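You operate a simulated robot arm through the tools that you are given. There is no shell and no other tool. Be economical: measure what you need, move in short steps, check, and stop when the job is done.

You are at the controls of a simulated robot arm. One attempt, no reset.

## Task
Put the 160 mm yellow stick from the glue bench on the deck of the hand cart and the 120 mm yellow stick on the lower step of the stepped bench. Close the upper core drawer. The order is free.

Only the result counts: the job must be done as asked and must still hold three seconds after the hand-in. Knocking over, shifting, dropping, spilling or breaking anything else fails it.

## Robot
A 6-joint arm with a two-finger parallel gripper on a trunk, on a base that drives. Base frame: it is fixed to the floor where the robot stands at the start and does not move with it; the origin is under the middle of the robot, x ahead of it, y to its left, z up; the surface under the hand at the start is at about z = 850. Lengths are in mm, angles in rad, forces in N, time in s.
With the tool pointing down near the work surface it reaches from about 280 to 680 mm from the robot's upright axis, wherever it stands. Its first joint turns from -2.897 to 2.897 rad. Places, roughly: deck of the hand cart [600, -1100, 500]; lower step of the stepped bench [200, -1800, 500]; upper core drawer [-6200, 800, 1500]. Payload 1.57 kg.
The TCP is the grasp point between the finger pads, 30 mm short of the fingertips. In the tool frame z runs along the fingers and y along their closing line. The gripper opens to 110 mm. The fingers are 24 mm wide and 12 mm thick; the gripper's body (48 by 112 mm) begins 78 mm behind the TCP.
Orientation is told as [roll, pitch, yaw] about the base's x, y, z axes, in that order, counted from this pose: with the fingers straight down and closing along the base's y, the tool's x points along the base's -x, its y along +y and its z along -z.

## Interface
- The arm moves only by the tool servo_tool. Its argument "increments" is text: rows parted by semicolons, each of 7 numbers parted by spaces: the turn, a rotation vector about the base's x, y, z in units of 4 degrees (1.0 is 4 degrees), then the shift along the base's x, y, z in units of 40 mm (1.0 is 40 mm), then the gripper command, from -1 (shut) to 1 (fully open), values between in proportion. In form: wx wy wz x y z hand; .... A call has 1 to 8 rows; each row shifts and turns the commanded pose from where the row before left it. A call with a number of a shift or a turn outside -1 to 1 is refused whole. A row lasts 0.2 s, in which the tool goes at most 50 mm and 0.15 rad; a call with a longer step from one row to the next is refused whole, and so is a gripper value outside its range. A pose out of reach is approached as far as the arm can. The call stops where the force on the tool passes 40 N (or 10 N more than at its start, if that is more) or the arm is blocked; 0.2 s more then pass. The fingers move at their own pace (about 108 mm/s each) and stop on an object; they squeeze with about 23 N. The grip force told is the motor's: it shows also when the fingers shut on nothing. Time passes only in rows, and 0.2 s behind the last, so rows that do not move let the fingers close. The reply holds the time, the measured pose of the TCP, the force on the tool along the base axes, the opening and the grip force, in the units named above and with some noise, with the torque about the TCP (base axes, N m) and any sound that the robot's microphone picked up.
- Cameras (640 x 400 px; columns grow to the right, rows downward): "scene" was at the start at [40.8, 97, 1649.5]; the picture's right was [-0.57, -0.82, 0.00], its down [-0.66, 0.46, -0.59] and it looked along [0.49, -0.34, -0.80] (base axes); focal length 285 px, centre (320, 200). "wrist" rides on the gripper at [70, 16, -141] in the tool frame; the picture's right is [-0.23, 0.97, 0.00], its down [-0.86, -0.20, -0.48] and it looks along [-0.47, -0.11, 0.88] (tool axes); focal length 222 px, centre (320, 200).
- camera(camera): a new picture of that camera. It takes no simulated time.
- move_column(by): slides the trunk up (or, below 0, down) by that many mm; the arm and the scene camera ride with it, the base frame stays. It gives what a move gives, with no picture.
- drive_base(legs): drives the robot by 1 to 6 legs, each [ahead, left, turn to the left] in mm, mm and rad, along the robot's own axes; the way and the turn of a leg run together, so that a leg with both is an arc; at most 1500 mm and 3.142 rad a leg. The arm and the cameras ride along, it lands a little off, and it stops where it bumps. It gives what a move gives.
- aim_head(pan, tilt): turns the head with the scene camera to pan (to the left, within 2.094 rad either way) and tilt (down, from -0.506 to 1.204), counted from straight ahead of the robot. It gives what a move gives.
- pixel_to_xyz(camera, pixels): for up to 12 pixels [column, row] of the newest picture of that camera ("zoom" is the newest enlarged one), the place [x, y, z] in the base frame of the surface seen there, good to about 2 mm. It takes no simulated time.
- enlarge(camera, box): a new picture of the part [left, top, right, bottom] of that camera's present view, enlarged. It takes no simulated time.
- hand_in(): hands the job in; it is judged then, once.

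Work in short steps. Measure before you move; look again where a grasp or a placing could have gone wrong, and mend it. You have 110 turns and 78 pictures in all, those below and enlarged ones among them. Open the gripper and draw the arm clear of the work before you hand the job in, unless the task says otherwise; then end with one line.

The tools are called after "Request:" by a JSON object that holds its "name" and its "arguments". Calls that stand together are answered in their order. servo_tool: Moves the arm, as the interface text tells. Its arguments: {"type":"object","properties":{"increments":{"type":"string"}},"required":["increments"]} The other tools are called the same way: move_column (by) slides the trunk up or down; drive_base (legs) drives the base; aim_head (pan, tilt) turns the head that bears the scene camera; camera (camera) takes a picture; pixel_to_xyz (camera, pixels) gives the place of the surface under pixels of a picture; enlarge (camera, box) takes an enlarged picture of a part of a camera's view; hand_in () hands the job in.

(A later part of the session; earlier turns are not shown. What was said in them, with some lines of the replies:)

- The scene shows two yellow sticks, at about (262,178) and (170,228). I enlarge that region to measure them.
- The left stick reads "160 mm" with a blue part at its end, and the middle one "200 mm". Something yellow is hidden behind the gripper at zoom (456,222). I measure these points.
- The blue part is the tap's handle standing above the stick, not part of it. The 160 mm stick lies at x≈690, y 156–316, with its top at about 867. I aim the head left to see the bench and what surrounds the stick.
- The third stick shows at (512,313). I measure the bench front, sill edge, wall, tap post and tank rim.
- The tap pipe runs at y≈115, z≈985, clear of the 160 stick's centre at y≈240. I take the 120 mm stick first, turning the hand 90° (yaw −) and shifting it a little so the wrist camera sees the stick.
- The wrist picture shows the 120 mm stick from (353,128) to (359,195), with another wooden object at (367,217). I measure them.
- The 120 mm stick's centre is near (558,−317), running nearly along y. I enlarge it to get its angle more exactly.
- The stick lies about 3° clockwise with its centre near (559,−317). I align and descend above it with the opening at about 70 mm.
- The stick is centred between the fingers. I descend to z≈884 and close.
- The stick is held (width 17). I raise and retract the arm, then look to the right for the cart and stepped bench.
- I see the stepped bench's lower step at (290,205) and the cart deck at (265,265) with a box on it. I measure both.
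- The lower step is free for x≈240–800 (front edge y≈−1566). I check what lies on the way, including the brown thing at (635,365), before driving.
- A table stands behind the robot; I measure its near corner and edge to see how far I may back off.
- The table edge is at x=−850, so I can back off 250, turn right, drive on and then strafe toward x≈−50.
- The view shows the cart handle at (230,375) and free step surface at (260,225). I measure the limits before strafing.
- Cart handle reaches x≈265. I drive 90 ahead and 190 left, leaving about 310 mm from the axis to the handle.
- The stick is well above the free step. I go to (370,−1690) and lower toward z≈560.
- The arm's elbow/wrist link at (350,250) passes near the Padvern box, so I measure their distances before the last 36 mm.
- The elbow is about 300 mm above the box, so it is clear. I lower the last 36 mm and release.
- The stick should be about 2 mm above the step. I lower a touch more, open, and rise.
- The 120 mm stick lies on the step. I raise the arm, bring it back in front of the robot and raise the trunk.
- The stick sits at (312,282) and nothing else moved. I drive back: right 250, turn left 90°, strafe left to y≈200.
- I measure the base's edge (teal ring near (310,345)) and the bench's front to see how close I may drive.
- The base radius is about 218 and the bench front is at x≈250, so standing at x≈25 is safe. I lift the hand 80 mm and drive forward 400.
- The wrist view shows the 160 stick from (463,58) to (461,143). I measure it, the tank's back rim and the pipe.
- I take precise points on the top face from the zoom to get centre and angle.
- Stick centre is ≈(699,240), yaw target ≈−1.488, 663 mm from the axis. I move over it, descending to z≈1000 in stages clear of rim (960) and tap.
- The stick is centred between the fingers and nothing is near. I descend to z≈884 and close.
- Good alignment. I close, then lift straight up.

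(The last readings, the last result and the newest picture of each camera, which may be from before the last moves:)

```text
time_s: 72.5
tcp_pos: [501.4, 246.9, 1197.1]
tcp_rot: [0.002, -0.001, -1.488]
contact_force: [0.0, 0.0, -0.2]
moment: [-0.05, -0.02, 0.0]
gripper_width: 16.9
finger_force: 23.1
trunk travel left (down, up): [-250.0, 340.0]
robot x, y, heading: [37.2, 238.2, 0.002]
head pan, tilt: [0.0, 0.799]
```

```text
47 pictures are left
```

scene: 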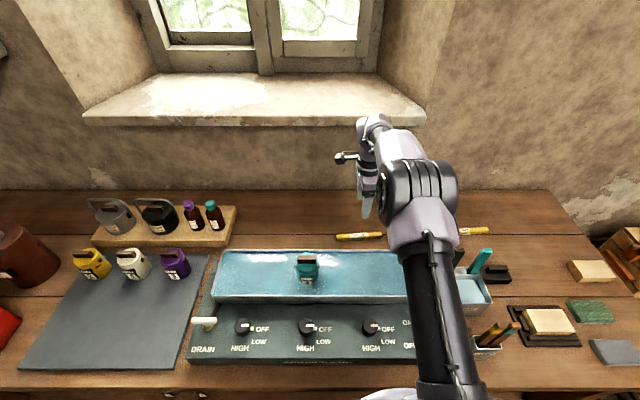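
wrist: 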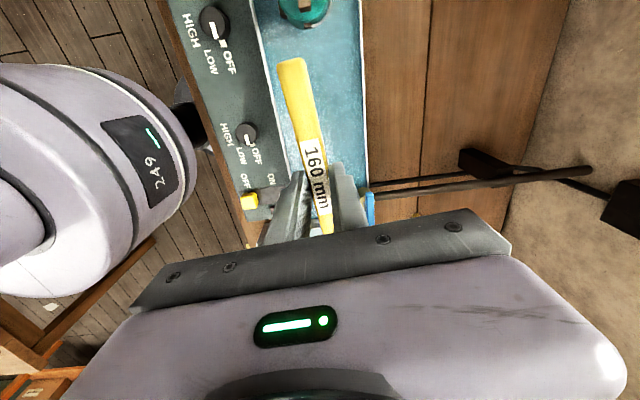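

The stick is held. I retract a bit, back off and strafe right to y≈−1090, facing the cart.

Request:
{"name": "servo_tool", "arguments": {"increments": "0 0 0 -0.9 0 0 -1;0 0 0 -0.9 0 0 -1"}}

Request:
{"name": "drive_base", "arguments": {"legs": [[-320, 0, 0], [0, -1330, 0]]}}

Request:
{"name": "aim_head", "arguments": {"pan": 0.0, "tilt": 0.85}}

Request:
{"name": "camera", "arguments": {"camera": "scene"}}

```text
time_s: 73.1
tcp_pos: [425.4, 247.1, 1194.5]
tcp_rot: [-0.001, 0.001, -1.487]
contact_force: [0.1, -0.5, 0.8]
moment: [0.01, -0.03, -0.02]
gripper_width: 16.9
finger_force: 22.9
trunk travel left (down, up): [-250.0, 340.0]
robot x, y, heading: [37.5, 234.4, -0.006]
head pan, tilt: [0.0, 0.799]
```

```text
time_s: 81.5
tcp_pos: [66.2, -1090.0, 1194.8]
tcp_rot: [0.0, -0.001, -1.532]
contact_force: [1.0, -0.6, 1.8]
moment: [0.02, 0.03, 0.01]
gripper_width: 16.7
finger_force: 23.2
trunk travel left (down, up): [-250.0, 340.0]
robot x, y, heading: [-321.1, -1082.7, -0.046]
head pan, tilt: [0.0, 0.799]
```

```text
time_s: 82.1
tcp_pos: [65.3, -1087.4, 1195.4]
tcp_rot: [0.0, 0.0, -1.533]
contact_force: [0.3, -0.7, -0.7]
moment: [0.01, -0.03, 0.02]
gripper_width: 17.0
finger_force: 23.3
trunk travel left (down, up): [-250.0, 340.0]
robot x, y, heading: [-319.7, -1082.2, -0.049]
head pan, tilt: [0.0, 0.85]
```

```text
46 pictures are left
```

scene: 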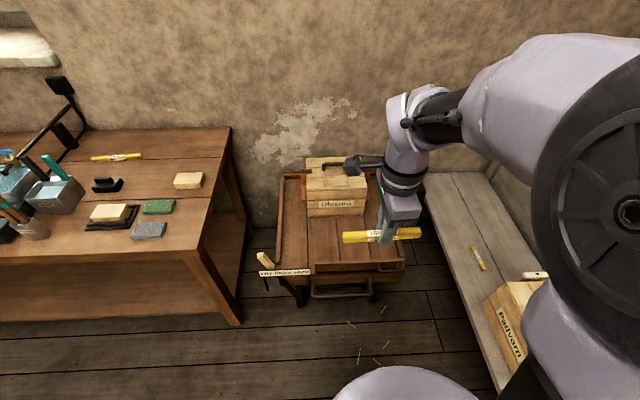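

The cart has a lever/label at (280,268). I enlarge to read it and map the deck.

Request:
{"name": "enlarge", "arguments": {"camera": "scene", "box": [230, 140, 430, 310]}}

Request:
{"name": "pixel_to_xyz", "arguments": {"camera": "scene", "pixels": [[300, 255], [310, 225], [350, 225], [325, 265], [345, 295], [265, 258], [278, 225], [285, 185], [335, 205], [330, 245], [380, 270], [330, 165]]}}

```text
2.35 times, centred on (330, 225) of scene
```

zoom: 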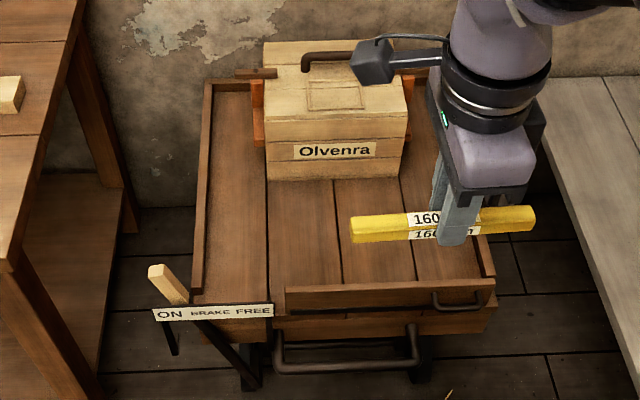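

```text
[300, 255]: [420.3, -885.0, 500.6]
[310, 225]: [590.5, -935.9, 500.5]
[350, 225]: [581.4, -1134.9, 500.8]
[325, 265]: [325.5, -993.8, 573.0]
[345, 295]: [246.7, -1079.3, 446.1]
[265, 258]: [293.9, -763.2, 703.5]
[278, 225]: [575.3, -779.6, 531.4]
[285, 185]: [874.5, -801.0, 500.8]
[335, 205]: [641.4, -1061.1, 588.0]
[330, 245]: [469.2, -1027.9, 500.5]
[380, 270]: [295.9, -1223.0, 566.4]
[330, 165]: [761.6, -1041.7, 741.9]
```

The lever sits at "ON", so the cart is braked. Deck is free around (480,−1080) with a front board (z 573) at x≈325. I drive 270 ahead correcting heading, and lower the trunk.

Request:
{"name": "drive_base", "arguments": {"legs": [[0, 0, 0.047], [270, 0, 0]]}}

Request:
{"name": "move_column", "arguments": {"by": -250}}

Request:
{"name": "camera", "arguments": {"camera": "wrist"}}

```text
time_s: 84.4
tcp_pos: [334.3, -1066.1, 1195.4]
tcp_rot: [0.0, 0.001, -1.48]
contact_force: [0.4, 0.0, -0.2]
moment: [0.01, 0.03, -0.03]
gripper_width: 16.7
finger_force: 22.9
trunk travel left (down, up): [-250.0, 340.0]
robot x, y, heading: [-55.0, -1077.3, 0.006]
head pan, tilt: [0.0, 0.85]
```

```text
time_s: 87.0
tcp_pos: [333.4, -1066.0, 945.9]
tcp_rot: [0.0, 0.0, -1.48]
contact_force: [0.7, 1.2, -0.1]
moment: [-0.02, 0.0, 0.01]
gripper_width: 16.7
finger_force: 23.1
trunk travel left (down, up): [0.0, 590.0]
robot x, y, heading: [-56.5, -1084.5, 0.007]
head pan, tilt: [0.0, 0.85]
```

```text
44 pictures are left
```

wrist: 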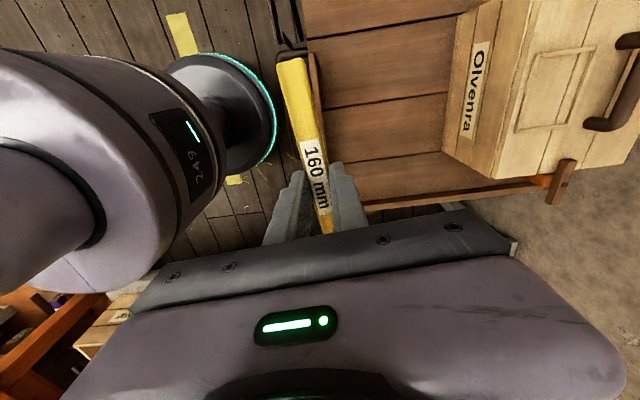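

I move to (480,−1080) above the free deck, then descend to z≈580.

Request:
{"name": "servo_tool", "arguments": {"increments": "0 0 0 0.9 -0.1 0 -1;0 0 0 0.9 -0.1 0 -1;0 0 0 0.9 -0.1 0 -1;0 0 0 0.97 0 -0.3 -1;0 0 0 0 0 -1 -1;0 0 0 0 0 -1 -1;0 0 0 0 0 -1 -1;0 0 0 0 0 -1 -1"}}

Request:
{"name": "servo_tool", "arguments": {"increments": "0 0 0 0 0 -1 -1;0 0 0 0 0 -1 -1;0 0 0 0 0 -1 -1;0 0 0 0 0 -1 -1;0 0 0 0 0 -0.8 -1"}}

Request:
{"name": "camera", "arguments": {"camera": "wrist"}}

Request:
{"name": "camera", "arguments": {"camera": "scene"}}

```text
time_s: 88.8
tcp_pos: [483.2, -1077.4, 770.1]
tcp_rot: [0.0, 0.001, -1.481]
contact_force: [-0.1, 0.2, 0.1]
moment: [-0.01, 0.02, -0.04]
gripper_width: 16.7
finger_force: 23.0
trunk travel left (down, up): [0.0, 590.0]
robot x, y, heading: [-54.3, -1080.5, 0.004]
head pan, tilt: [0.0, 0.85]
```

```text
time_s: 90.0
tcp_pos: [481.6, -1079.7, 577.6]
tcp_rot: [0.0, 0.001, -1.478]
contact_force: [0.5, 0.0, 0.0]
moment: [0.01, -0.01, 0.01]
gripper_width: 16.6
finger_force: 23.0
trunk travel left (down, up): [0.0, 590.0]
robot x, y, heading: [-56.2, -1078.7, 0.005]
head pan, tilt: [0.0, 0.85]
```

```text
43 pictures are left
```

wrist: 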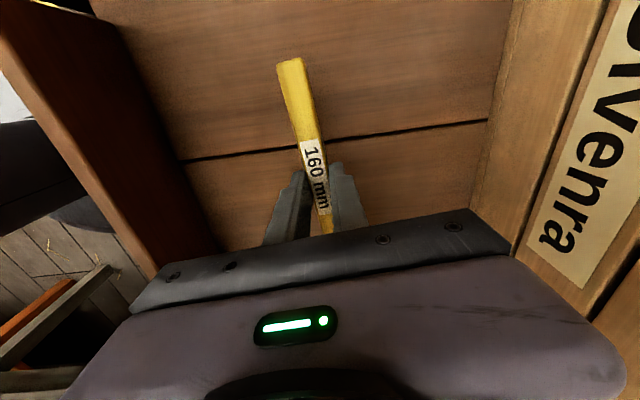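

```text
42 pictures are left
```

scene: 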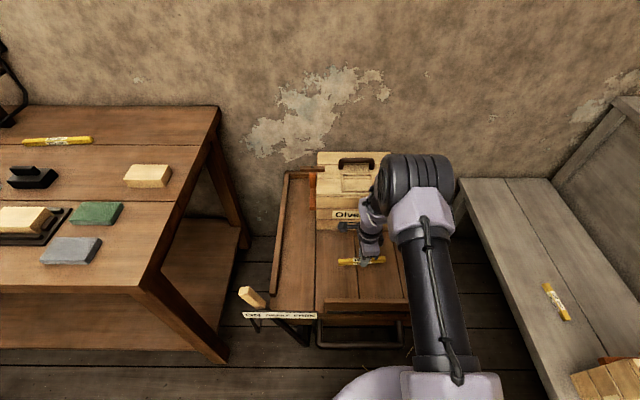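

Clear of the box and board. I lower to about z=533, open and rise.

Request:
{"name": "servo_tool", "arguments": {"increments": "0 0 0 0 0 -0.6 -1;0 0 0 0 0 -0.3 -1;0 0 0 0 0 -0.19 -1;0 0 0 0 0 0 -1"}}

```text
time_s: 91.0
tcp_pos: [480.1, -1078.8, 536.0]
tcp_rot: [0.001, 0.0, -1.48]
contact_force: [0.1, 0.7, 0.1]
moment: [0.03, 0.01, -0.01]
gripper_width: 16.9
finger_force: 23.2
trunk travel left (down, up): [0.0, 590.0]
robot x, y, heading: [-51.6, -1081.1, 0.006]
head pan, tilt: [0.0, 0.85]
```

It is about 3 mm above; I lower slightly more, open gently, and rise.

Request:
{"name": "servo_tool", "arguments": {"increments": "0 0 0 0 0 -0.08 -1;0 0 0 0 0 0 -1;0 0 0 0 0 0 -0.5;0 0 0 0 0 0 0;0 0 0 0 0 0.4 0.1;0 0 0 0 0 0.9 0.1;0 0 0 0 0 1 0.1;0 0 0 0 0 1 0.1"}}

Request:
{"name": "camera", "arguments": {"camera": "wrist"}}

Request:
{"name": "servo_tool", "arguments": {"increments": "0 0 0 0 0 1 0.1;0 0 0 0 0 1 0.1;0 0 0 0 0 1 0.1;0 0 0 0 0 1 0.1;0 0 0 -0.5 0 1 0.1;0 0 0 -0.8 0 0.8 0.1;0 0 0 -0.8 0 0.8 0.1;0 0 0 -0.8 0 0 0.1"}}

Request:
{"name": "move_column", "arguments": {"by": 250}}

Request:
{"name": "camera", "arguments": {"camera": "scene"}}

```text
time_s: 92.8
tcp_pos: [477.5, -1078.9, 667.5]
tcp_rot: [0.001, -0.001, -1.478]
contact_force: [0.4, 0.3, 0.9]
moment: [0.01, -0.01, 0.04]
gripper_width: 60.8
finger_force: 0.0
trunk travel left (down, up): [0.0, 590.0]
robot x, y, heading: [-57.2, -1079.6, 0.009]
head pan, tilt: [0.0, 0.85]
```

```text
41 pictures are left
```

wrist: 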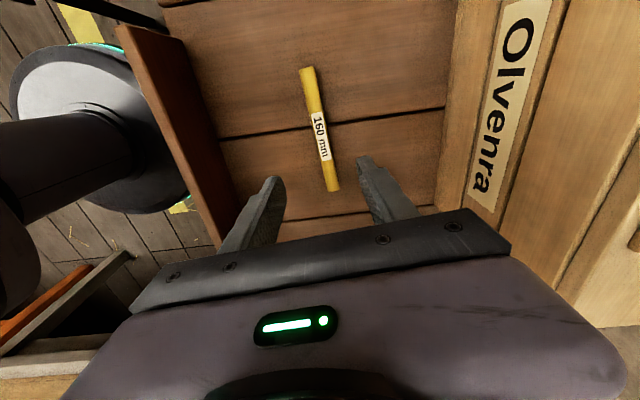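

```text
time_s: 94.6
tcp_pos: [365.2, -1078.6, 935.0]
tcp_rot: [0.002, -0.001, -1.479]
contact_force: [-0.8, -0.1, -0.4]
moment: [0.0, 0.0, -0.01]
gripper_width: 60.4
finger_force: 0.1
trunk travel left (down, up): [0.0, 590.0]
robot x, y, heading: [-56.9, -1076.6, 0.006]
head pan, tilt: [0.0, 0.85]
```

```text
time_s: 97.2
tcp_pos: [365.5, -1079.6, 1184.7]
tcp_rot: [0.001, 0.0, -1.482]
contact_force: [-1.2, 0.2, -0.8]
moment: [0.01, 0.01, 0.0]
gripper_width: 60.7
finger_force: 0.1
trunk travel left (down, up): [-250.0, 340.0]
robot x, y, heading: [-53.9, -1080.2, 0.003]
head pan, tilt: [0.0, 0.85]
```

```text
40 pictures are left
```

scene: 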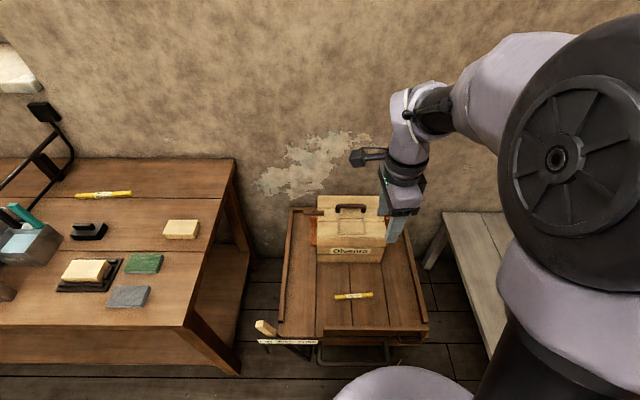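

The 160 stick lies on the deck at (353,295). Now the drawer: I back off, turn round, and look along the way.

Request:
{"name": "drive_base", "arguments": {"legs": [[-250, 0, 0], [0, 0, 1.571], [0, 0, 1.571]]}}

Request:
{"name": "aim_head", "arguments": {"pan": 0.0, "tilt": 0.35}}

Request:
{"name": "camera", "arguments": {"camera": "scene"}}

```text
time_s: 106.8
tcp_pos: [-723.5, -1104.3, 1183.4]
tcp_rot: [-0.001, 0.0, 1.717]
contact_force: [-0.1, -0.2, -0.1]
moment: [0.04, 0.02, 0.02]
gripper_width: 60.5
finger_force: 0.1
trunk travel left (down, up): [-250.0, 340.0]
robot x, y, heading: [-300.4, -1081.2, -3.076]
head pan, tilt: [0.0, 0.85]
```

```text
time_s: 107.7
tcp_pos: [-722.8, -1105.6, 1184.6]
tcp_rot: [0.001, -0.001, 1.717]
contact_force: [-0.8, 0.0, -0.6]
moment: [0.0, 0.01, 0.0]
gripper_width: 60.5
finger_force: 0.2
trunk travel left (down, up): [-250.0, 340.0]
robot x, y, heading: [-303.2, -1080.6, -3.081]
head pan, tilt: [0.0, 0.351]
```

```text
39 pictures are left
```

scene: 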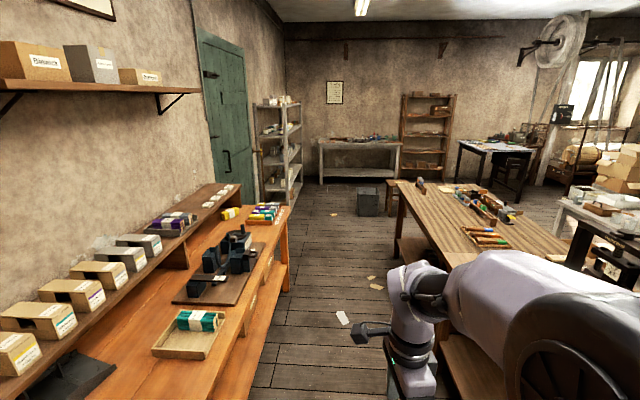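

The corridor ahead is open. I measure the crate, table ends, and far furniture to plan the route.

Request:
{"name": "pixel_to_xyz", "arguments": {"camera": "scene", "pixels": [[368, 208], [360, 213], [390, 250], [395, 185], [460, 185], [428, 130], [360, 145], [290, 245], [291, 205], [490, 150], [480, 190], [512, 190]]}}

Request:
{"name": "enlarge", "arguments": {"camera": "scene", "box": [300, 20, 640, 230]}}

```text
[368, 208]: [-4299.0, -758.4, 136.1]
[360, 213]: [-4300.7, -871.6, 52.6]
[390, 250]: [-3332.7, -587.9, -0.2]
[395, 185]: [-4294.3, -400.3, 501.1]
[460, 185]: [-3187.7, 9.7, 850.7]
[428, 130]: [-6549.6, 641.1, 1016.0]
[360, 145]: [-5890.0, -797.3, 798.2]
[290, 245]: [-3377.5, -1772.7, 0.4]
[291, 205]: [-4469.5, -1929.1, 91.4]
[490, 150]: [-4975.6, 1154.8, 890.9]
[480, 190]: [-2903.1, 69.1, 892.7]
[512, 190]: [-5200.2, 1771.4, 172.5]
```

```text
1.88 times, centred on (470, 125) of scene
```

zoom: 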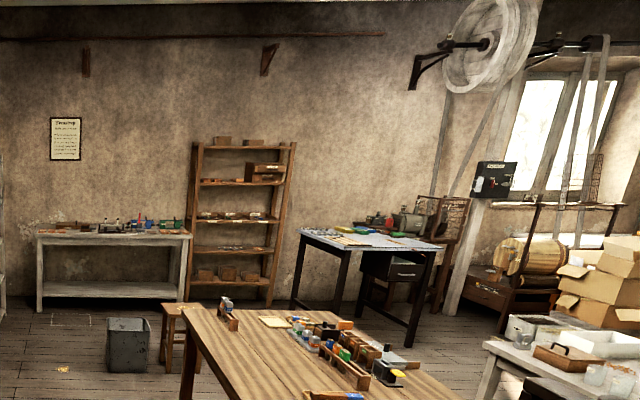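

The way along y≈−1150 between table (y≥−590) and orange bench (y≤−1700) is open; a crate stands at (−4300,−800). I drive the first 2.9 m and check.

Request:
{"name": "drive_base", "arguments": {"legs": [[0, 60, -0.061], [1450, 0, 0], [1450, 0, 0]]}}

Request:
{"name": "camera", "arguments": {"camera": "scene"}}

```text
time_s: 122.2
tcp_pos: [-3597.5, -1152.7, 1185.1]
tcp_rot: [0.0, 0.001, 1.648]
contact_force: [0.2, -0.4, 0.4]
moment: [0.01, -0.01, 0.04]
gripper_width: 60.6
finger_force: 0.0
trunk travel left (down, up): [-250.0, 340.0]
robot x, y, heading: [-3178.0, -1160.9, 3.136]
head pan, tilt: [0.0, 0.351]
```

```text
37 pictures are left
```

scene: 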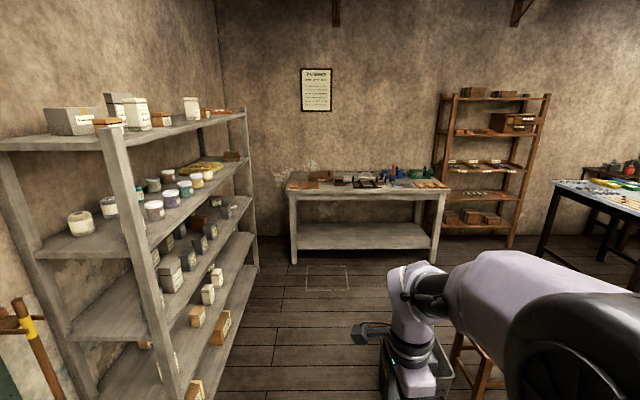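

I measure the left shelf edge, crate, stool, far bench and rack.

Request:
{"name": "pixel_to_xyz", "arguments": {"camera": "scene", "pixels": [[258, 270], [165, 395], [445, 370], [450, 345], [490, 345], [293, 262], [430, 258], [510, 245], [548, 100], [512, 125], [560, 190], [535, 240]]}}

Request:
{"name": "enlarge", "arguments": {"camera": "scene", "box": [420, 70, 580, 260]}}

```text
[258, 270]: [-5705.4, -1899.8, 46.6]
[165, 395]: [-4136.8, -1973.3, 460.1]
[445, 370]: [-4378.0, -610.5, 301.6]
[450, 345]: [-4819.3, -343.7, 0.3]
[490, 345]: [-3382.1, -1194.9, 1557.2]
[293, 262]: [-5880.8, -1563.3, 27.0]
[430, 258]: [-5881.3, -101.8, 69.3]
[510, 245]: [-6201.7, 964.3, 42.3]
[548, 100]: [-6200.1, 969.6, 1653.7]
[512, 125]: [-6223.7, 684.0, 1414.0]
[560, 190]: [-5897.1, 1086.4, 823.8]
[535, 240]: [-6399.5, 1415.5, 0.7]
```

```text
2.11 times, centred on (500, 165) of scene
```

zoom: 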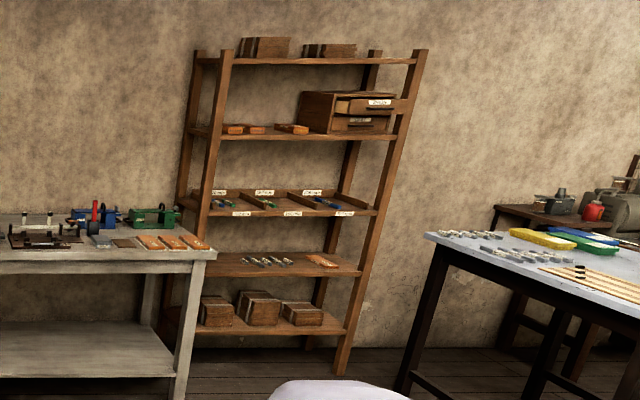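

The cabinet with the open upper drawer sits on the rack (front x≈−6200, y≈650–900). Route: shift left to y≈−1330, ahead to x≈−5150, then strafe right past the stool.

Request:
{"name": "drive_base", "arguments": {"legs": [[0, 170, 0.005], [1450, 0, 0], [520, 0, 0]]}}

Request:
{"name": "aim_head", "arguments": {"pan": -1.2, "tilt": 0.5}}

Request:
{"name": "camera", "arguments": {"camera": "scene"}}

```text
time_s: 133.2
tcp_pos: [-5592.3, -1315.6, 1184.5]
tcp_rot: [0.0, -0.001, 1.652]
contact_force: [0.0, 0.2, -0.5]
moment: [0.03, -0.03, -0.02]
gripper_width: 60.2
finger_force: 0.2
trunk travel left (down, up): [-250.0, 340.0]
robot x, y, heading: [-5171.3, -1319.4, 3.137]
head pan, tilt: [0.0, 0.351]
```

```text
time_s: 134.6
tcp_pos: [-5591.3, -1316.2, 1184.3]
tcp_rot: [-0.001, 0.0, 1.65]
contact_force: [0.0, 0.4, 0.6]
moment: [0.0, 0.02, -0.03]
gripper_width: 60.3
finger_force: 0.1
trunk travel left (down, up): [-250.0, 340.0]
robot x, y, heading: [-5169.9, -1317.3, 3.136]
head pan, tilt: [-1.201, 0.499]
```

```text
35 pictures are left
```

scene: 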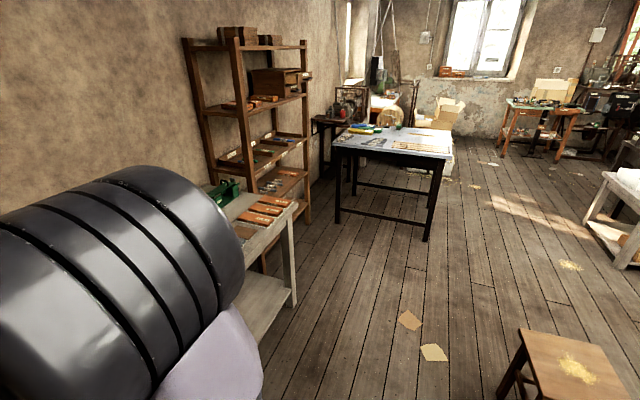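

I measure the stool, the blue table's legs, bench end, and cabinet/drawer.

Request:
{"name": "pixel_to_xyz", "arguments": {"camera": "scene", "pixels": [[425, 238], [338, 222], [335, 143], [440, 157], [520, 330], [500, 395], [292, 300], [298, 205], [300, 75], [306, 78], [280, 85], [255, 75]]}}

Request:
{"name": "enlarge", "arguments": {"camera": "scene", "box": [230, 40, 330, 120]}}

```text
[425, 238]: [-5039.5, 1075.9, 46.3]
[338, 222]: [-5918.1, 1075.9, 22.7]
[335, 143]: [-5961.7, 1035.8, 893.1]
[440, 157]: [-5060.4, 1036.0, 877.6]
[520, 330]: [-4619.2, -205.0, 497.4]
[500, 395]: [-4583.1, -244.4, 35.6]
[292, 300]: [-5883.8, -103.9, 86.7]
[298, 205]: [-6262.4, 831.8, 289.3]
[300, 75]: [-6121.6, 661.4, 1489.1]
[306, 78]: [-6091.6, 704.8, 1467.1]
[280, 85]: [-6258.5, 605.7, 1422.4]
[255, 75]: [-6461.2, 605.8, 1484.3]
```

```text
5.00 times, centred on (280, 80) of scene
```

zoom: 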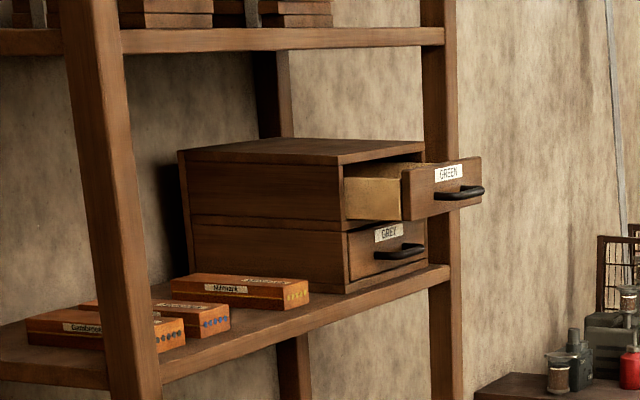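

The upper drawer ("GREEN") is open by about 130 mm. The way is clear, so I strafe right ~2030 to y≈710 and look at it.

Request:
{"name": "drive_base", "arguments": {"legs": [[0, -1000, 0], [0, -1030, 0.005]]}}

Request:
{"name": "aim_head", "arguments": {"pan": 0.0, "tilt": 0.15}}

Request:
{"name": "move_column", "arguments": {"by": 250}}

Request:
{"name": "camera", "arguments": {"camera": "scene"}}

```text
time_s: 144.7
tcp_pos: [-5645.5, 704.9, 1184.3]
tcp_rot: [0.0, -0.001, 1.693]
contact_force: [0.0, 0.1, 0.0]
moment: [0.01, 0.01, 0.0]
gripper_width: 60.6
finger_force: 0.2
trunk travel left (down, up): [-250.0, 340.0]
robot x, y, heading: [-5220.1, 721.2, -3.105]
head pan, tilt: [-1.201, 0.499]
```

```text
time_s: 146.1
tcp_pos: [-5644.8, 705.4, 1184.3]
tcp_rot: [0.0, -0.001, 1.694]
contact_force: [0.7, -0.5, 0.1]
moment: [0.01, -0.01, 0.0]
gripper_width: 60.4
finger_force: 0.0
trunk travel left (down, up): [-250.0, 340.0]
robot x, y, heading: [-5222.5, 714.9, -3.102]
head pan, tilt: [0.0, 0.15]
```

```text
time_s: 148.7
tcp_pos: [-5645.6, 705.2, 1434.6]
tcp_rot: [0.0, -0.001, 1.695]
contact_force: [0.4, -0.6, -0.1]
moment: [-0.01, 0.03, 0.02]
gripper_width: 60.5
finger_force: 0.0
trunk travel left (down, up): [-500.0, 90.0]
robot x, y, heading: [-5226.8, 719.8, -3.104]
head pan, tilt: [0.0, 0.15]
```

```text
33 pictures are left
```

scene: 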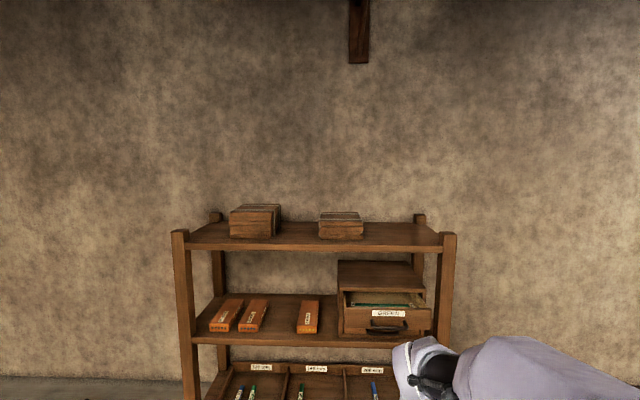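

I enlarge the cabinet and measure the drawer's face.

Request:
{"name": "enlarge", "arguments": {"camera": "scene", "box": [310, 225, 470, 355]}}

Request:
{"name": "pixel_to_xyz", "arguments": {"camera": "zoom", "pixels": [[150, 345], [150, 400], [310, 345], [460, 345], [470, 400], [250, 352], [300, 400], [340, 403], [130, 200], [380, 165], [560, 100], [450, 230]]}}

```text
3.08 times, centred on (390, 290) of scene
```

zoom: 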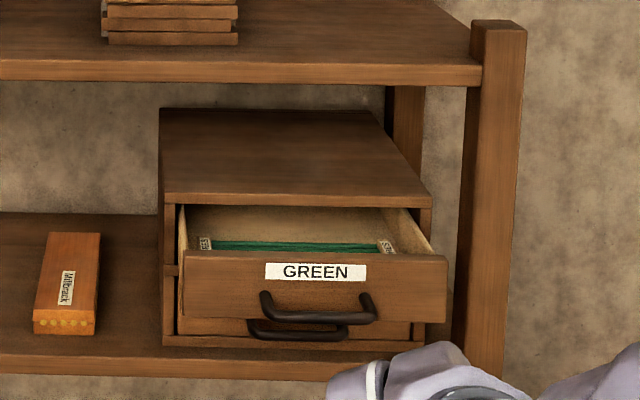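

```text
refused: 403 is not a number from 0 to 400
```

Request:
{"name": "pixel_to_xyz", "arguments": {"camera": "zoom", "pixels": [[190, 280], [190, 315], [440, 270], [440, 310], [315, 260], [315, 290], [315, 318], [300, 335], [300, 200], [420, 205], [480, 300], [420, 335]]}}

```text
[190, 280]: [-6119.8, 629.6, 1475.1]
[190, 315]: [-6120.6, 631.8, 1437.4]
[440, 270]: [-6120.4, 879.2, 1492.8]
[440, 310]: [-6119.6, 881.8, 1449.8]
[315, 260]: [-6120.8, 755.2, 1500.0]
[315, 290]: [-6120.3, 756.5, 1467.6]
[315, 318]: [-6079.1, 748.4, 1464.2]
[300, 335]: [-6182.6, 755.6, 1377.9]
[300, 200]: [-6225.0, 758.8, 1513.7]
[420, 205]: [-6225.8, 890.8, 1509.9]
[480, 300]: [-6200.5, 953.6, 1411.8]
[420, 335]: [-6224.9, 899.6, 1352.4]
```

The face is at x=−6120, y 625–887, z 1435–1508, with its handle near z 1464; closed it should be about x=−6223. I shut the fingers, straighten yaw, extend, and pitch the tool to point at −x.

Request:
{"name": "servo_tool", "arguments": {"increments": "0 0 -0.44 -0.95 0 0 -1;0 0 -0.44 -0.95 0 0 -1;0 0 -0.44 -0.95 0 0 -1;0 0 -0.44 -0.95 0 0 -1;0 1 0 0 0 0 -1;0 1 0 0 0 0 -1;0 1 0 0 0 0 -1;0 1 0 0 0 0 -1"}}

Request:
{"name": "servo_tool", "arguments": {"increments": "0 1 0 0 0 0 -1;0 1 0 0 0 0 -1;0 1 0 0 0 0 -1;0 1 0 0 0 0 -1;0 1 0 0 0 0 -1;0 1 0 0 0 0 -1;0 1 0 0 0 0 -1;0 1 0 0 0 0 -1"}}

Request:
{"name": "servo_tool", "arguments": {"increments": "0 1 0 0 0 0 -1;0 1 0 0 0 0 -1;0 1 0 0 0 0 -1;0 1 0 0 0 0 -1;0 1 0 0 0 0 -1;0 1 0 0 0 0 -1;0 1 0 0 0 0 -1;0 1 0 0 0 0 -1"}}

Request:
{"name": "servo_tool", "arguments": {"increments": "0 1 0 0 0 0 -1;0 1 0 0 0 0 -1;0 0.5 0 0 0 0 -1"}}

```text
time_s: 150.5
tcp_pos: [-5796.4, 707.2, 1435.6]
tcp_rot: [0.281, -0.001, 1.572]
contact_force: [0.0, -0.8, 0.1]
moment: [-0.02, 0.03, 0.02]
gripper_width: 0.0
finger_force: 21.5
trunk travel left (down, up): [-500.0, 90.0]
robot x, y, heading: [-5221.8, 723.2, -3.101]
head pan, tilt: [0.0, 0.15]
```

```text
time_s: 152.3
tcp_pos: [-5797.1, 700.4, 1435.7]
tcp_rot: [0.789, 0.014, 1.588]
contact_force: [-0.2, -0.1, -0.3]
moment: [0.0, 0.0, -0.02]
gripper_width: 0.0
finger_force: 21.3
out of reach, approached as far as the arm can: row 7
trunk travel left (down, up): [-500.0, 90.0]
robot x, y, heading: [-5222.9, 717.9, -3.1]
head pan, tilt: [0.0, 0.15]
```

```text
time_s: 154.1
tcp_pos: [-5797.8, 700.4, 1433.7]
tcp_rot: [1.347, 0.004, 1.592]
contact_force: [0.2, 0.2, 0.4]
moment: [-0.02, -0.01, 0.01]
gripper_width: 0.0
finger_force: 21.1
trunk travel left (down, up): [-500.0, 90.0]
robot x, y, heading: [-5219.2, 719.5, -3.102]
head pan, tilt: [0.0, 0.15]
```

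```text
time_s: 154.9
tcp_pos: [-5795.9, 700.9, 1433.9]
tcp_rot: [1.524, 0.0, 1.591]
contact_force: [-0.7, 0.9, -0.9]
moment: [0.0, 0.02, -0.03]
gripper_width: 0.0
finger_force: 20.8
trunk travel left (down, up): [-500.0, 90.0]
robot x, y, heading: [-5224.4, 718.8, -3.106]
head pan, tilt: [0.0, 0.15]
```

The tool now points along −x. I raise the trunk 57, straighten the heading and drive 200 nearer, staying short of the handle (x=−6079).

Request:
{"name": "move_column", "arguments": {"by": 57}}

Request:
{"name": "drive_base", "arguments": {"legs": [[0, 0, -0.035], [200, 0, 0]]}}

Request:
{"name": "camera", "arguments": {"camera": "wrist"}}

Request:
{"name": "camera", "arguments": {"camera": "scene"}}

```text
time_s: 155.9
tcp_pos: [-5796.7, 701.1, 1491.2]
tcp_rot: [1.523, 0.0, 1.59]
contact_force: [-0.6, -0.2, 0.3]
moment: [0.0, 0.01, 0.0]
gripper_width: 0.1
finger_force: 21.2
trunk travel left (down, up): [-557.0, 33.0]
robot x, y, heading: [-5224.1, 718.8, -3.104]
head pan, tilt: [0.0, 0.15]
```

```text
time_s: 157.8
tcp_pos: [-5997.2, 719.8, 1490.7]
tcp_rot: [1.523, 0.0, 1.557]
contact_force: [0.1, -1.1, 0.8]
moment: [-0.03, -0.05, 0.0]
gripper_width: 0.1
finger_force: 21.5
trunk travel left (down, up): [-557.0, 33.0]
robot x, y, heading: [-5424.0, 716.7, -3.135]
head pan, tilt: [0.0, 0.15]
```

```text
31 pictures are left
```

wrist: 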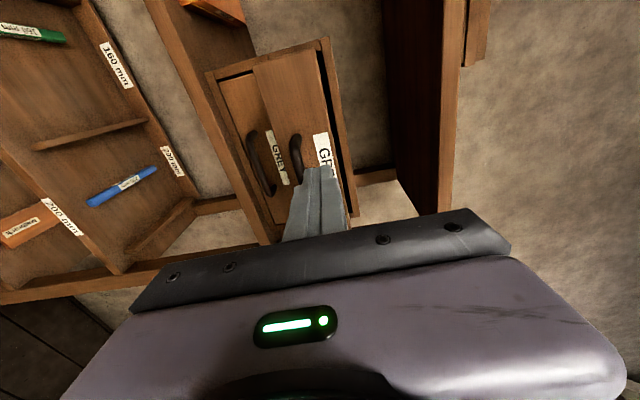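

```text
30 pictures are left
```

scene: 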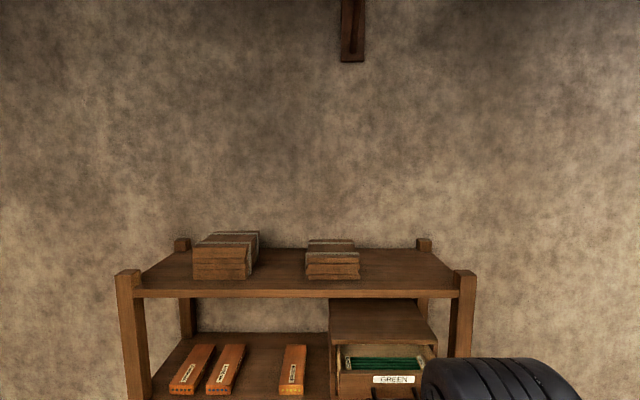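

The fingertips face the label of the upper drawer. I shift +36 in y, +2 in z, and approach the face.

Request:
{"name": "servo_tool", "arguments": {"increments": "0 0.4 0 0 0.45 0.05 -1;0 0 0 0 0.45 0 -1;0 0 0 -0.7 0 0 -1;0 0 0 -0.7 0 0 -1;0 0 0 -0.5 0 0 -1"}}

Request:
{"name": "camera", "arguments": {"camera": "wrist"}}

```text
time_s: 159.0
tcp_pos: [-6074.5, 756.8, 1492.7]
tcp_rot: [1.55, 0.0, 1.557]
contact_force: [-0.1, -0.2, 0.6]
moment: [0.0, 0.02, 0.01]
gripper_width: 0.0
finger_force: 21.5
trunk travel left (down, up): [-557.0, 33.0]
robot x, y, heading: [-5427.0, 722.3, -3.137]
head pan, tilt: [0.0, 0.15]
```

```text
29 pictures are left
```

wrist: 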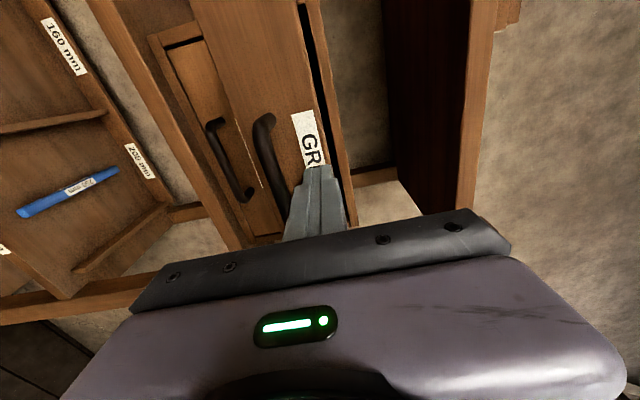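

The tips are about 15 mm off the face, just above the handle. I push in slowly, watching the force.

Request:
{"name": "servo_tool", "arguments": {"increments": "0 0 0 -0.3 0 0 -1;0 0 0 -0.3 0 0 -1;0 0 0 -0.3 0 0 -1;0 0 0 -0.3 0 0 -1;0 0 0 -0.3 0 0 -1"}}

Request:
{"name": "camera", "arguments": {"camera": "wrist"}}

```text
time_s: 160.2
tcp_pos: [-6135.3, 757.6, 1489.9]
tcp_rot: [1.547, 0.0, 1.559]
contact_force: [0.5, -0.3, -0.2]
moment: [-0.01, -0.02, -0.01]
gripper_width: 0.1
finger_force: 21.5
trunk travel left (down, up): [-557.0, 33.0]
robot x, y, heading: [-5426.1, 718.7, -3.139]
head pan, tilt: [0.0, 0.15]
```

```text
28 pictures are left
```

wrist: 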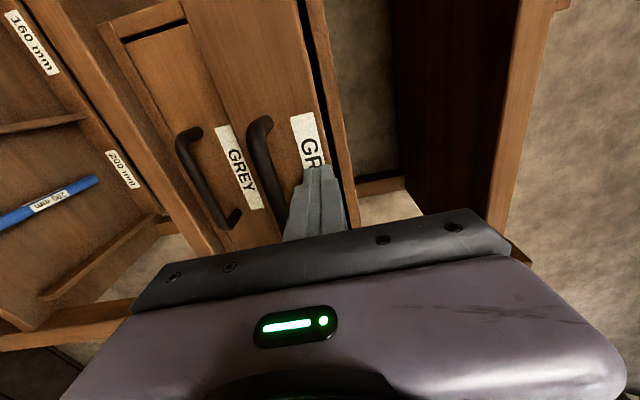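

The drawer is sliding in with low force. I push about 60 mm more in small steps.

Request:
{"name": "servo_tool", "arguments": {"increments": "0 0 0 -0.3 0 0.03 -1;0 0 0 -0.3 0 0 -1;0 0 0 -0.3 0 0 -1;0 0 0 -0.25 0 0 -1;0 0 0 -0.15 0 0 -1;0 0 0 -0.15 0 0 -1;0 0 0 -0.1 0 0 -1"}}

Request:
{"name": "camera", "arguments": {"camera": "wrist"}}

```text
time_s: 161.8
tcp_pos: [-6193.0, 755.4, 1494.7]
tcp_rot: [1.55, -0.001, 1.556]
contact_force: [4.7, -0.5, 0.3]
moment: [0.02, 0.06, 0.09]
gripper_width: 0.2
finger_force: 20.8
trunk travel left (down, up): [-557.0, 33.0]
robot x, y, heading: [-5426.1, 720.0, -3.141]
head pan, tilt: [0.0, 0.15]
```

```text
27 pictures are left
```

wrist: 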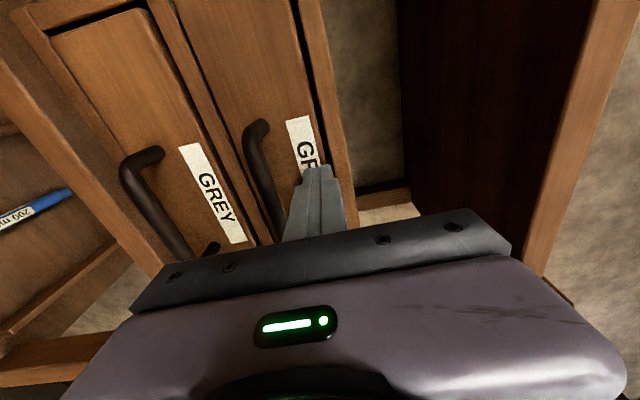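

Tips are at x≈−6223 with 4.7 N. I compare both drawers' faces and the frame.

Request:
{"name": "pixel_to_xyz", "arguments": {"camera": "wrist", "pixels": [[100, 70], [140, 100], [210, 60], [240, 90], [290, 90], [322, 90], [180, 60], [150, 155], [262, 125]]}}

```text
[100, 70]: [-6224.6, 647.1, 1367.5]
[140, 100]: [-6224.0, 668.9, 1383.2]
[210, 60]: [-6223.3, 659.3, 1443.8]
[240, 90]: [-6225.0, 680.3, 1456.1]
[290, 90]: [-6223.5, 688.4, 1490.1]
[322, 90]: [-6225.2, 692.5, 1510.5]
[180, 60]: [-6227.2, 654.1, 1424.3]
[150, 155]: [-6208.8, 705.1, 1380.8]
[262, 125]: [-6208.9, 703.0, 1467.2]
```

All faces are flush at about −6224. I press a little further to make sure it is at its stop, then withdraw.

Request:
{"name": "servo_tool", "arguments": {"increments": "0 0 0 -0.1 0 0 -1;0 0 0 -0.1 0 0 -1;0 0 0 -0.1 0 0 -1"}}

Request:
{"name": "servo_tool", "arguments": {"increments": "0 0 0 0.3 0 0 -1;0 0 0 0.8 0 0 -1;0 0 0 0.9 0 0 -1;0 0 0 0.9 0 0 -1;0 0 0 0.9 0 0 -1;0 0 0 0.9 0 0 -1"}}

Request:
{"name": "drive_base", "arguments": {"legs": [[-150, 0, 0]]}}

Request:
{"name": "camera", "arguments": {"camera": "wrist"}}

Request:
{"name": "camera", "arguments": {"camera": "scene"}}

```text
time_s: 162.5
tcp_pos: [-6193.2, 755.7, 1494.4]
tcp_rot: [1.548, 0.0, 1.555]
contact_force: [29.6, -0.4, 4.9]
moment: [-0.08, 0.27, 0.36]
gripper_width: 0.0
finger_force: 21.8
trunk travel left (down, up): [-557.0, 33.0]
robot x, y, heading: [-5423.7, 715.5, -3.14]
head pan, tilt: [0.0, 0.15]
stopped in row 3: the force on the tool passed its limit at 44 N (the readings are from after the stop); the commanded pose is now the measured one
```

```text
time_s: 163.9
tcp_pos: [-6014.4, 755.0, 1492.3]
tcp_rot: [1.543, 0.003, 1.555]
contact_force: [0.1, -0.3, -0.4]
moment: [0.0, 0.0, 0.0]
gripper_width: 0.0
finger_force: 21.9
trunk travel left (down, up): [-557.0, 33.0]
robot x, y, heading: [-5426.5, 718.4, -3.144]
head pan, tilt: [0.0, 0.15]
```

```text
time_s: 165.3
tcp_pos: [-5860.9, 757.3, 1492.2]
tcp_rot: [1.545, 0.003, 1.555]
contact_force: [-0.2, 0.7, 0.2]
moment: [-0.01, -0.02, 0.02]
gripper_width: 0.1
finger_force: 21.3
trunk travel left (down, up): [-557.0, 33.0]
robot x, y, heading: [-5266.6, 718.3, -3.136]
head pan, tilt: [0.0, 0.15]
```

```text
26 pictures are left
```

wrist: 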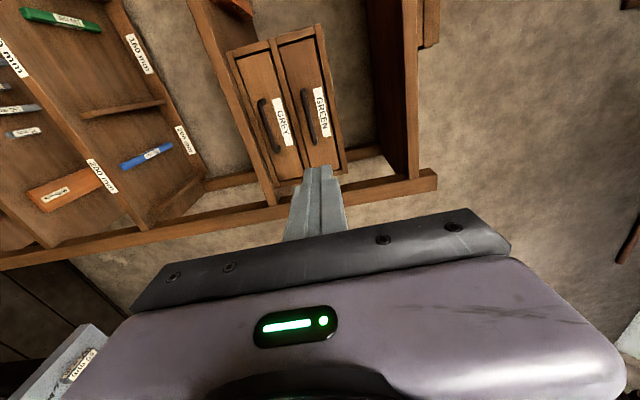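

```text
25 pictures are left
```

scene: 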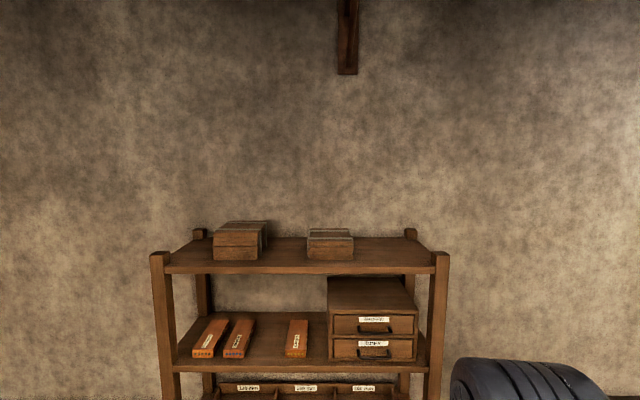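

The drawer is fully closed and everything around it is undisturbed. I open the gripper and hand in.

Request:
{"name": "servo_tool", "arguments": {"increments": "0 0 0 0.3 0 0 0.5;0 0 0 0 0 0 1;0 0 0 0 0 0 1"}}

Request:
{"name": "hand_in", "arguments": {}}

```text
time_s: 166.1
tcp_pos: [-5848.5, 756.2, 1490.5]
tcp_rot: [1.54, 0.001, 1.556]
contact_force: [-0.2, -0.1, 0.3]
moment: [0.02, 0.0, -0.01]
gripper_width: 110.0
finger_force: 0.0
trunk travel left (down, up): [-557.0, 33.0]
robot x, y, heading: [-5271.4, 717.3, -3.139]
head pan, tilt: [0.0, 0.15]
```

```text
The job is handed in.
```

The 160 mm stick is on the hand cart's deck, the 120 mm stick is on the stepped bench's lower step, and the upper core drawer is closed; the job is handed in.
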